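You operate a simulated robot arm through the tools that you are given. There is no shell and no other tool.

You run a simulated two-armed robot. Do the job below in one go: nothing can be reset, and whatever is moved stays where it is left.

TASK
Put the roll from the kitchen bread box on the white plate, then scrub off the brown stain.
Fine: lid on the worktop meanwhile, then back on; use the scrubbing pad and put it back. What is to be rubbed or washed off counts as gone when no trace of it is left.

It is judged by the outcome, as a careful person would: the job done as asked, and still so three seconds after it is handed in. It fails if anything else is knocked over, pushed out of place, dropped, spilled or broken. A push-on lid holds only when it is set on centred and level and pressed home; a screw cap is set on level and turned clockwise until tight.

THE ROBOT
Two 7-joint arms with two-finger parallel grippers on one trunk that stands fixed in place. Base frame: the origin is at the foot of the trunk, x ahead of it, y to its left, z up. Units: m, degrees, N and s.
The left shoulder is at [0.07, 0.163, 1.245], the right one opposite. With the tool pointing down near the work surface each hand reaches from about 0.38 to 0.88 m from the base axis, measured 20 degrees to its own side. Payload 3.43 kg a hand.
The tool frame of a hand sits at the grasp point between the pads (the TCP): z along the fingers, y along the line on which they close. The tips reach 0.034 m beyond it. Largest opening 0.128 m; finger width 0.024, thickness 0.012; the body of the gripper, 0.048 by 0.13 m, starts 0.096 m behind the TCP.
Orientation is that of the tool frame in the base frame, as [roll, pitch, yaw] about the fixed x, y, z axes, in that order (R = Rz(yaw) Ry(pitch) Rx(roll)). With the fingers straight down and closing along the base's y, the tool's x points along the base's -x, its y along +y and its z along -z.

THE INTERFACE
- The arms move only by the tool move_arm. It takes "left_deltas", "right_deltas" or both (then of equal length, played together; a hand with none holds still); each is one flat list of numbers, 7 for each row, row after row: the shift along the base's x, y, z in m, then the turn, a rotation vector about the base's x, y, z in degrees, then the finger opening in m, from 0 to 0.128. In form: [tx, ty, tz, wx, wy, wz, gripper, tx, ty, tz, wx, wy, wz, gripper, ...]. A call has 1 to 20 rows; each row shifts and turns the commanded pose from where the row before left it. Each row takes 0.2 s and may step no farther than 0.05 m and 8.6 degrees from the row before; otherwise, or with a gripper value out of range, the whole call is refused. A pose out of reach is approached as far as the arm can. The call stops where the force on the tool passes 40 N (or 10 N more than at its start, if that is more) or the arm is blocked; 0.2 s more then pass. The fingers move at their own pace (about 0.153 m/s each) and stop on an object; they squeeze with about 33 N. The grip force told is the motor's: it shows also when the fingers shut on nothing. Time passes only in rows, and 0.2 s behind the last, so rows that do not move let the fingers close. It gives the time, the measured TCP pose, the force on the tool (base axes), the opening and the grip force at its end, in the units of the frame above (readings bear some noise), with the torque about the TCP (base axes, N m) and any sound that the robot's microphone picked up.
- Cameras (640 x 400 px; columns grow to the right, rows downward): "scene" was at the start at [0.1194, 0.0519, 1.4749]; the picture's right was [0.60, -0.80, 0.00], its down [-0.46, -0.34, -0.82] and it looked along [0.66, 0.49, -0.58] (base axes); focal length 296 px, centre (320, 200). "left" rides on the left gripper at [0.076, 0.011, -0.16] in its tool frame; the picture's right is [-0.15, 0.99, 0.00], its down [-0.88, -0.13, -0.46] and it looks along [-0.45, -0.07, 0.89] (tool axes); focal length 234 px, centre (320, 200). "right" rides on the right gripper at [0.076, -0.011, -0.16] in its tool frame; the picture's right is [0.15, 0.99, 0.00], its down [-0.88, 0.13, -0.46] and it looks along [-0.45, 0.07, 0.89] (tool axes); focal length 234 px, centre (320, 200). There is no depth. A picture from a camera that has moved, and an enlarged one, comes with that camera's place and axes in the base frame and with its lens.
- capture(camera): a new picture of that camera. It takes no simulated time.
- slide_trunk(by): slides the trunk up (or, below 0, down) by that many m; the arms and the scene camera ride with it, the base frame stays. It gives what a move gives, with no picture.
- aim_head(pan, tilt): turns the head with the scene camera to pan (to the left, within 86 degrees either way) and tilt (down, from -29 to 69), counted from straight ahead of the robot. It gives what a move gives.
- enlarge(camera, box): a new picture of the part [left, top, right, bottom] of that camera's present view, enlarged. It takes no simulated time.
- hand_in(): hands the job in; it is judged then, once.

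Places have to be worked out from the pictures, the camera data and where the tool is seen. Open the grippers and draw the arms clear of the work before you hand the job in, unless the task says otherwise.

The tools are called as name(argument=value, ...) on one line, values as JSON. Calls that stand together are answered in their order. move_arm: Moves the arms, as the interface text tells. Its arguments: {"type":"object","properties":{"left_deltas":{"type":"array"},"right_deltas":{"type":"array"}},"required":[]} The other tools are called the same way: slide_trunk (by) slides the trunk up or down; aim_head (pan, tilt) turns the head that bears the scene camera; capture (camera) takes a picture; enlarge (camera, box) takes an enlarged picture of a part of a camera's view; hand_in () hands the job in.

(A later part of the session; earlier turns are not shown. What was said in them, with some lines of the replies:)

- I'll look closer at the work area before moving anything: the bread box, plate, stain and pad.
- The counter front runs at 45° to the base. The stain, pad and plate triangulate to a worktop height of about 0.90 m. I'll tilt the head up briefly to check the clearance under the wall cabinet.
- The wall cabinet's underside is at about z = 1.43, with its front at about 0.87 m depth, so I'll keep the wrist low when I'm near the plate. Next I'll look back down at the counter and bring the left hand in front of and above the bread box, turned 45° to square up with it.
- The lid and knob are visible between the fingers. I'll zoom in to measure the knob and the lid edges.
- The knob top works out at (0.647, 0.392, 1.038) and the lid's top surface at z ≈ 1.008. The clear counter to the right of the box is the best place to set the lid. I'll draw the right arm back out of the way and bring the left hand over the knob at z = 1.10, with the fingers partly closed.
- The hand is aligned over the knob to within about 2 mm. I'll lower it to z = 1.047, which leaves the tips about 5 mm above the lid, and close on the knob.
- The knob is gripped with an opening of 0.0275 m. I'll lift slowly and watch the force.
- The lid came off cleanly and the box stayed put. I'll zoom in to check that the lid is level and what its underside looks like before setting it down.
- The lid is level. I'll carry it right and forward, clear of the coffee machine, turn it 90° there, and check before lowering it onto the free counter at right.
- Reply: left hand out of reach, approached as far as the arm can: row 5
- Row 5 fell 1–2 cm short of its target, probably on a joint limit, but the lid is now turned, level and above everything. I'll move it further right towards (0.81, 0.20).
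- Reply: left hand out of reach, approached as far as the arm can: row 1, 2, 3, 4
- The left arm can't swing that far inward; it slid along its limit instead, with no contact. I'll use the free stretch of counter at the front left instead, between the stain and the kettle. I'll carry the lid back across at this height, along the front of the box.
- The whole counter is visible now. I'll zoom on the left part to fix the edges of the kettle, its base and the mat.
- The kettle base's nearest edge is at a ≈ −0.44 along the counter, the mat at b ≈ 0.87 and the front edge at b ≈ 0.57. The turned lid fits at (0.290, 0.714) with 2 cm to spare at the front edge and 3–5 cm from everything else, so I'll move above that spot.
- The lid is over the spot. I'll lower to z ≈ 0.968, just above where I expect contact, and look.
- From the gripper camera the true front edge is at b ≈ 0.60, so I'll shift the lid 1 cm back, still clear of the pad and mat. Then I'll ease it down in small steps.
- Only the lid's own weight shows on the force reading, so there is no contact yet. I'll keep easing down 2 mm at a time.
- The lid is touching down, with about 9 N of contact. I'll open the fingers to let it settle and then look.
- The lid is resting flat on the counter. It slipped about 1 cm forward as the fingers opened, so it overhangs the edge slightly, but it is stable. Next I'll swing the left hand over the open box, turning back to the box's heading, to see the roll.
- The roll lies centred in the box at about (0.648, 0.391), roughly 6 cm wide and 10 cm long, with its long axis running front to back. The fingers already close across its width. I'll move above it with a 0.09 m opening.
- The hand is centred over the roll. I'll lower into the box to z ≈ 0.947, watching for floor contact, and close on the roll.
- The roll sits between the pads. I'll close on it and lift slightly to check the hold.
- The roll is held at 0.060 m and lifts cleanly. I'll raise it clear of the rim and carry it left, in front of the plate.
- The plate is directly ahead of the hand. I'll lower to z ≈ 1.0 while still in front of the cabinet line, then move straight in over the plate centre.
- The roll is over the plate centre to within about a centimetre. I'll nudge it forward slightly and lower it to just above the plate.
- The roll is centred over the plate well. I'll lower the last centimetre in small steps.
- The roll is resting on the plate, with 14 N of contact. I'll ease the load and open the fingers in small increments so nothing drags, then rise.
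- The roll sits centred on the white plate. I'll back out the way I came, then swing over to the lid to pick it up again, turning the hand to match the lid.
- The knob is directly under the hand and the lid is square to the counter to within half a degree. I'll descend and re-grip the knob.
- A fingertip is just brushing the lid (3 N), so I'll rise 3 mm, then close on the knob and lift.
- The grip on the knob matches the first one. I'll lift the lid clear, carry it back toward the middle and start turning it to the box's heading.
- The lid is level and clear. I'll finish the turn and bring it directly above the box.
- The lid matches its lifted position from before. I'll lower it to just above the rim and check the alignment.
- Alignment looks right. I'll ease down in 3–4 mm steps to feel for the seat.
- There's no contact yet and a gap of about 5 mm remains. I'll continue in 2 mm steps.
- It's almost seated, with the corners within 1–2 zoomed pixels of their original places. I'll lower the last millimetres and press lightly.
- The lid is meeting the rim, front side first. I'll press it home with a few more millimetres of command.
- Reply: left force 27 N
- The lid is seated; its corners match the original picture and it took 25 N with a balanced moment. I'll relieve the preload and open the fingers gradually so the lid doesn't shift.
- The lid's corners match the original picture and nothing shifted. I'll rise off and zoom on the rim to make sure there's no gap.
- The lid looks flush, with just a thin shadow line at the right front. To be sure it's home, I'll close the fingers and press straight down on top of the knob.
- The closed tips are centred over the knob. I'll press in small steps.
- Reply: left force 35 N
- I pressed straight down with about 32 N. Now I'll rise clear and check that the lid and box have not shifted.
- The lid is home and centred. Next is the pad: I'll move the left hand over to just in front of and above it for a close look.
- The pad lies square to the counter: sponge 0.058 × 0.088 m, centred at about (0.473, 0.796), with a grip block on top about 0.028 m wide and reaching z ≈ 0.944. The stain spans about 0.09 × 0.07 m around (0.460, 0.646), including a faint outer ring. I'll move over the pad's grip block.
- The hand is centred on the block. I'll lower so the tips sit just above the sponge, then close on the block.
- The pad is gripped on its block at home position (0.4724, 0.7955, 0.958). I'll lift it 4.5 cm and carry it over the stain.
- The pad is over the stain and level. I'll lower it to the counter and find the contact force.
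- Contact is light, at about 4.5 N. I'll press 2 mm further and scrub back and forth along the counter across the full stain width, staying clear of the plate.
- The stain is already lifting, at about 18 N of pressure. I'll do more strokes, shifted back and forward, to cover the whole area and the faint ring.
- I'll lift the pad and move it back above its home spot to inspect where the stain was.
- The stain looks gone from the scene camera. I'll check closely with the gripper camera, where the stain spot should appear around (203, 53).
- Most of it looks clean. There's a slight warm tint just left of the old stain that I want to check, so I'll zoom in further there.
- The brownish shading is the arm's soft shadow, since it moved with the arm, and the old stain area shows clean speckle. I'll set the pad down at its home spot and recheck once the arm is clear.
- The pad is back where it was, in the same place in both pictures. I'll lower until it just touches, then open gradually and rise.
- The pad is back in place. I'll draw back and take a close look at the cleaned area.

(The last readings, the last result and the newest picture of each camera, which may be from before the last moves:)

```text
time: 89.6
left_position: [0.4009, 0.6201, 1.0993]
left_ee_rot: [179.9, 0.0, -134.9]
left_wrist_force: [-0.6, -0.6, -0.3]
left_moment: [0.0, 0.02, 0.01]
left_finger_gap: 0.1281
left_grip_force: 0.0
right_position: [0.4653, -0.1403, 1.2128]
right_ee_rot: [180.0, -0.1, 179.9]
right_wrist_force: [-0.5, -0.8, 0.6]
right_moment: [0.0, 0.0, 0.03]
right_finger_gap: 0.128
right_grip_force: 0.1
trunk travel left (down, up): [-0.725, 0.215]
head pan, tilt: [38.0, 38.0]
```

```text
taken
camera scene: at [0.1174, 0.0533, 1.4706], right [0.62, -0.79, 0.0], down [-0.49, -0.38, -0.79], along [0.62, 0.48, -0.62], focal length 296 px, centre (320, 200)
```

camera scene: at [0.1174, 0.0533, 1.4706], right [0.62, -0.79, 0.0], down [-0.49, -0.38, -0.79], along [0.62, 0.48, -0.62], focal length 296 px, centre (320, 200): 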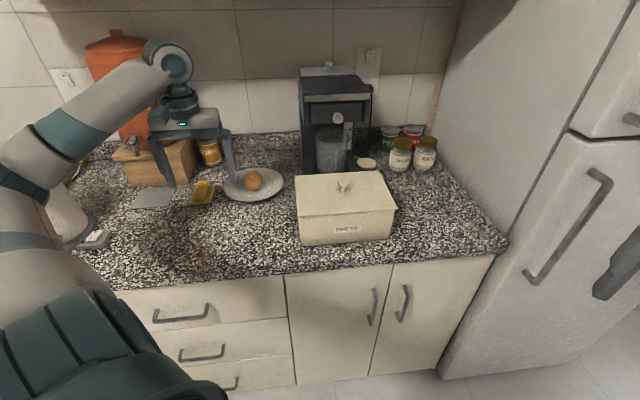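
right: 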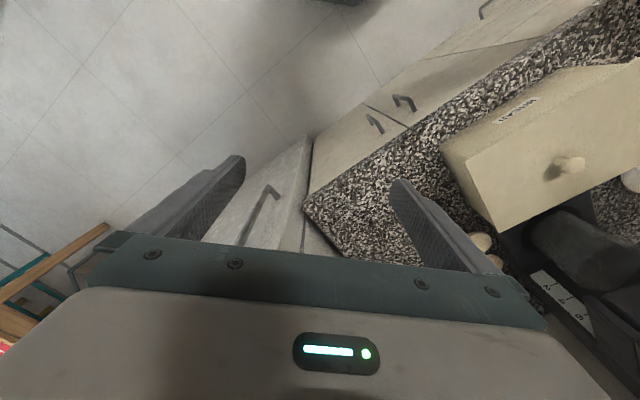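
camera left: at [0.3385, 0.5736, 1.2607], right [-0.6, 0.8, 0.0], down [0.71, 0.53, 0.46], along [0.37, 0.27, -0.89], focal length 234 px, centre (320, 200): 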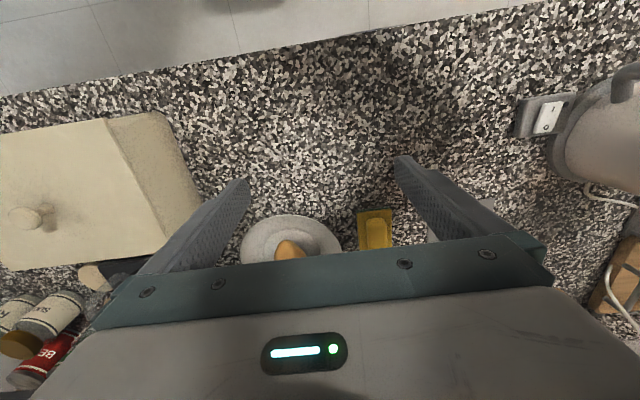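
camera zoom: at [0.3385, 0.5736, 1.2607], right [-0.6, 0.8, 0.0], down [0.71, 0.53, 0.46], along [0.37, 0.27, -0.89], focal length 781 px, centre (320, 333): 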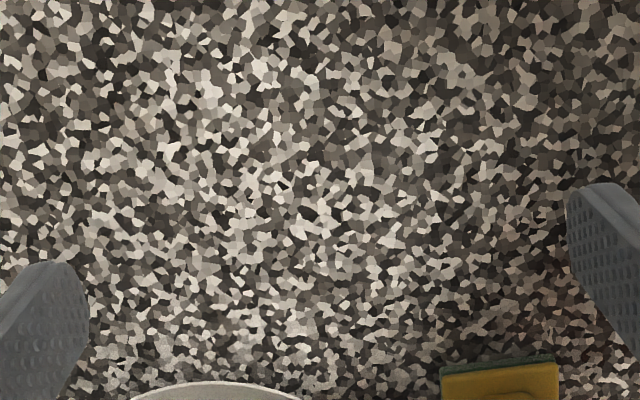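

The worktop where the stain was shows only clean speckle. I'll draw the left arm back to its starting area, clear of the counter, and take final pictures.

move_arm(left_deltas=[-0.004, -0.02, 0.026, 0, 0, -7.5, 0.128, -0.006, -0.024, 0.026, 0, 0, -7.5, 0.128, -0.006, -0.024, 0.026, 0, 0, -7.5, 0.128, -0.006, -0.024, 0.026, 0, 0, -7.5, 0.128, -0.006, -0.024, 0.026, 0, 0, -7.5, 0.128, -0.008, -0.024, 0.026, 0, 0, -7.5, 0.128, -0.02, -0.03, 0, 0, 0, 0, 0.128, -0.02, -0.03, 0, 0, 0, 0, 0.128, 0, 0, 0, 0, 0, 0, 0.128])

capture(camera="scene")

enlarge(camera="scene", box=[150, 150, 310, 260])

enlarge(camera="scene", box=[280, 130, 440, 250])

capture(camera="left")

```text
time: 91.6
left_position: [0.3246, 0.4194, 1.2539]
left_ee_rot: [-180.0, 0.0, 179.9]
left_wrist_force: [0.1, -0.1, -0.1]
left_moment: [-0.04, 0.02, 0.01]
left_finger_gap: 0.1279
left_grip_force: 0.1
right_position: [0.4656, -0.1404, 1.2131]
right_ee_rot: [-180.0, -0.1, 179.9]
right_wrist_force: [-0.1, 0.7, -0.7]
right_moment: [-0.04, 0.01, -0.02]
right_finger_gap: 0.1279
right_grip_force: 0.0
trunk travel left (down, up): [-0.725, 0.215]
head pan, tilt: [38.0, 38.0]
```

```text
taken
camera scene: at [0.1174, 0.0532, 1.4706], right [0.62, -0.79, 0.0], down [-0.49, -0.38, -0.79], along [0.62, 0.48, -0.62], focal length 296 px, centre (320, 200)
```

scene: 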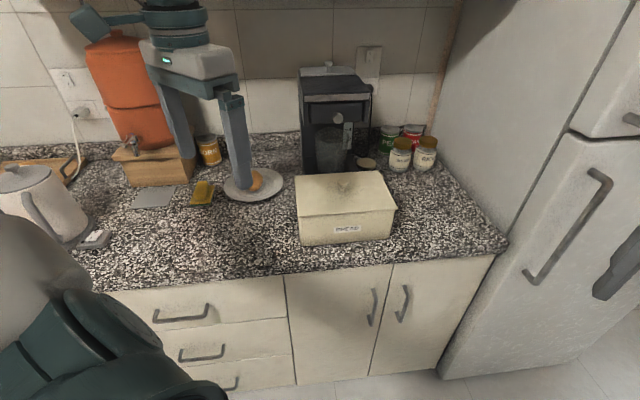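

```text
3.64 times, centred on (230, 205) of scene
camera zoom: at [0.1174, 0.0532, 1.4706], right [0.62, -0.79, 0.0], down [-0.49, -0.38, -0.79], along [0.62, 0.48, -0.62], focal length 1077 px, centre (647, 182)
```

zoom: 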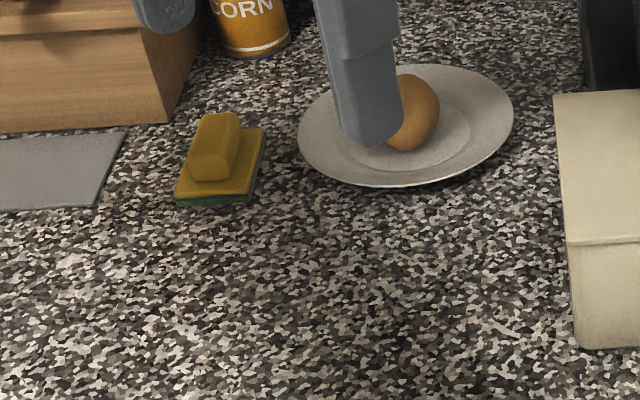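

```text
3.33 times, centred on (360, 190) of scene
camera zoom: at [0.1174, 0.0532, 1.4706], right [0.62, -0.79, 0.0], down [-0.49, -0.38, -0.79], along [0.62, 0.48, -0.62], focal length 988 px, centre (187, 233)
```

zoom: 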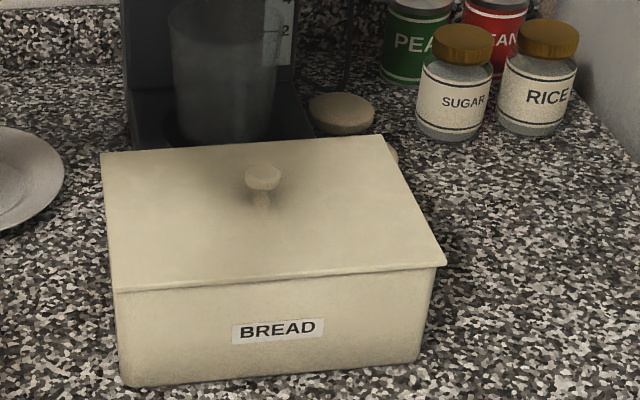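

```text
taken
camera left: at [0.2479, 0.4311, 1.416], right [0.15, 0.99, 0.0], down [0.88, -0.13, 0.46], along [0.45, -0.07, -0.89], focal length 234 px, centre (320, 200)
```

left: 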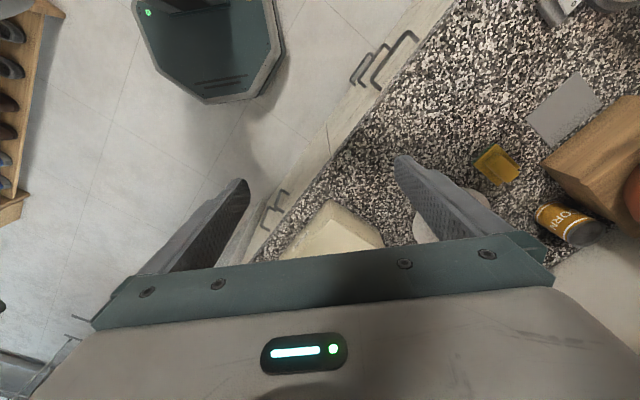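

Everything looks in order. One last high zoom on the stain spot and on the lid, to be sure there's no trace and the lid is level.

enlarge(camera="scene", box=[195, 195, 265, 245])

enlarge(camera="scene", box=[285, 165, 405, 240])

enlarge(camera="left", box=[360, 80, 540, 220])

```text
8.00 times, centred on (230, 220) of scene
camera zoom: at [0.1174, 0.0532, 1.4706], right [0.62, -0.79, 0.0], down [-0.49, -0.38, -0.79], along [0.62, 0.48, -0.62], focal length 2370 px, centre (1040, 40)
```

zoom: 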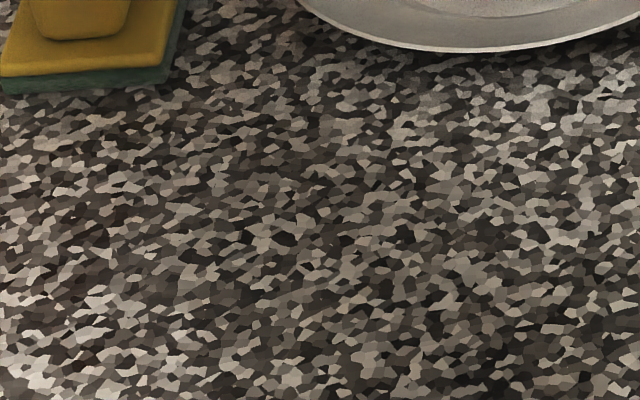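

```text
5.33 times, centred on (345, 202) of scene
camera zoom: at [0.1174, 0.0532, 1.4706], right [0.62, -0.79, 0.0], down [-0.49, -0.38, -0.79], along [0.62, 0.48, -0.62], focal length 1580 px, centre (187, 187)
```

zoom: 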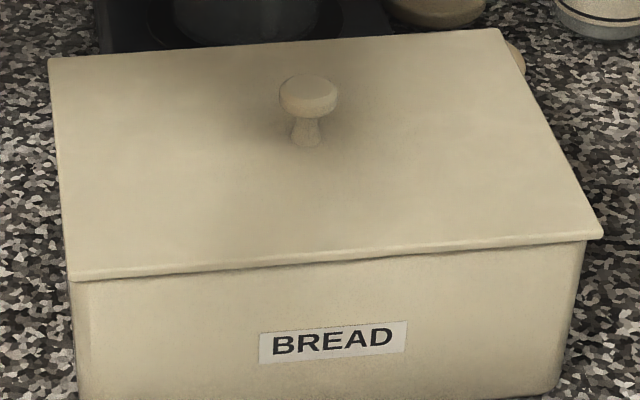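

```text
2.86 times, centred on (450, 150) of left
camera zoom: at [0.2479, 0.4311, 1.416], right [0.15, 0.99, 0.0], down [0.88, -0.13, 0.46], along [0.45, -0.07, -0.89], focal length 669 px, centre (-51, 343)
```

zoom: 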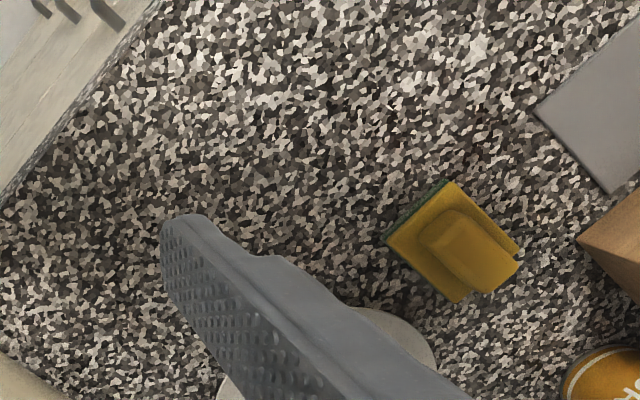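

I noticed a faintly warm patch a little left of the old stain, around (0.396, 0.696), so I'll look closer to rule out a smear.

enlarge(camera="left", box=[410, 85, 490, 145])

enlarge(camera="scene", box=[170, 205, 230, 250])

```text
6.67 times, centred on (450, 115) of left
camera zoom: at [0.2479, 0.4311, 1.416], right [0.15, 0.99, 0.0], down [0.88, -0.13, 0.46], along [0.45, -0.07, -0.89], focal length 1561 px, centre (-547, 767)
```

zoom: 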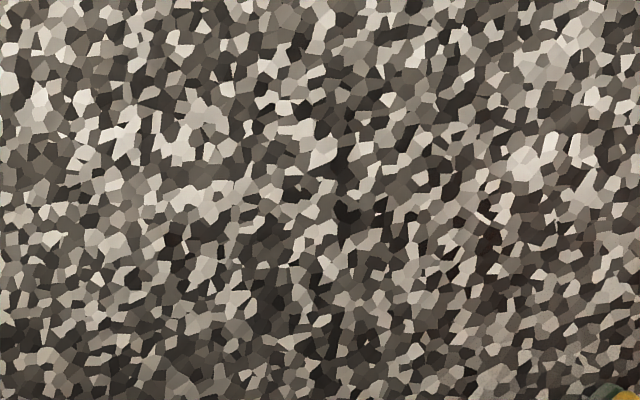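

```text
8.89 times, centred on (200, 228) of scene
camera zoom: at [0.1174, 0.0532, 1.4706], right [0.62, -0.79, 0.0], down [-0.49, -0.38, -0.79], along [0.62, 0.48, -0.62], focal length 2634 px, centre (1387, -44)
```

zoom: 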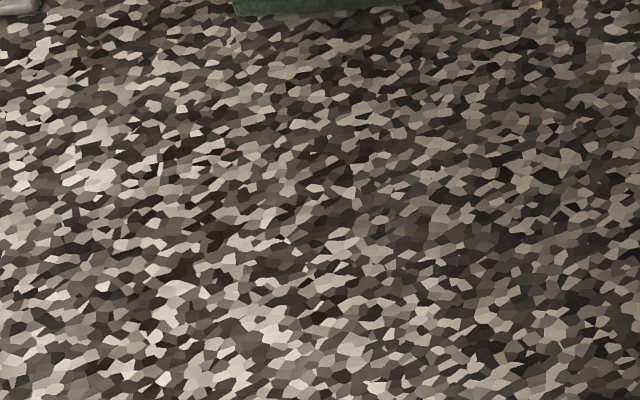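

The roll is on the white plate, the lid is seated on the bread box, and the pad is back in its place. The stain spot shows only clean speckle; the warm-looking chips are dark grains in the stone's own pattern, well away from where the stain was. Both grippers are open and the arms are clear, so I'm handing in.

hand_in()

```text
The job is handed in.
```

The roll is on the white plate, the brown stain is scrubbed off, and I've handed the job in. I haven't had a verdict back.

- **Roll:** It sits in the middle of the plate and stayed put when I let go.
- **Bread box:** The lid rested on the worktop while I took the roll out. I put it back centred and level and pressed it home with about 32 N. In the pictures it lines up with where it was at the start.
- **Stain:** I scrubbed the whole area, including the faint outer ring, at about 15–18 N. Close-ups afterwards show only clean stone. A few reddish-dark grains lie several centimetres to the left; I took them for the stone's own pattern and left them.
- **Pad:** It is back in its place, facing the same way as before.

Nothing was knocked over or dropped. The lid slid about 1 cm when I first set it down and slightly overhung the counter's front edge until I picked it up again. Both grippers are open and the arms are clear of the work.
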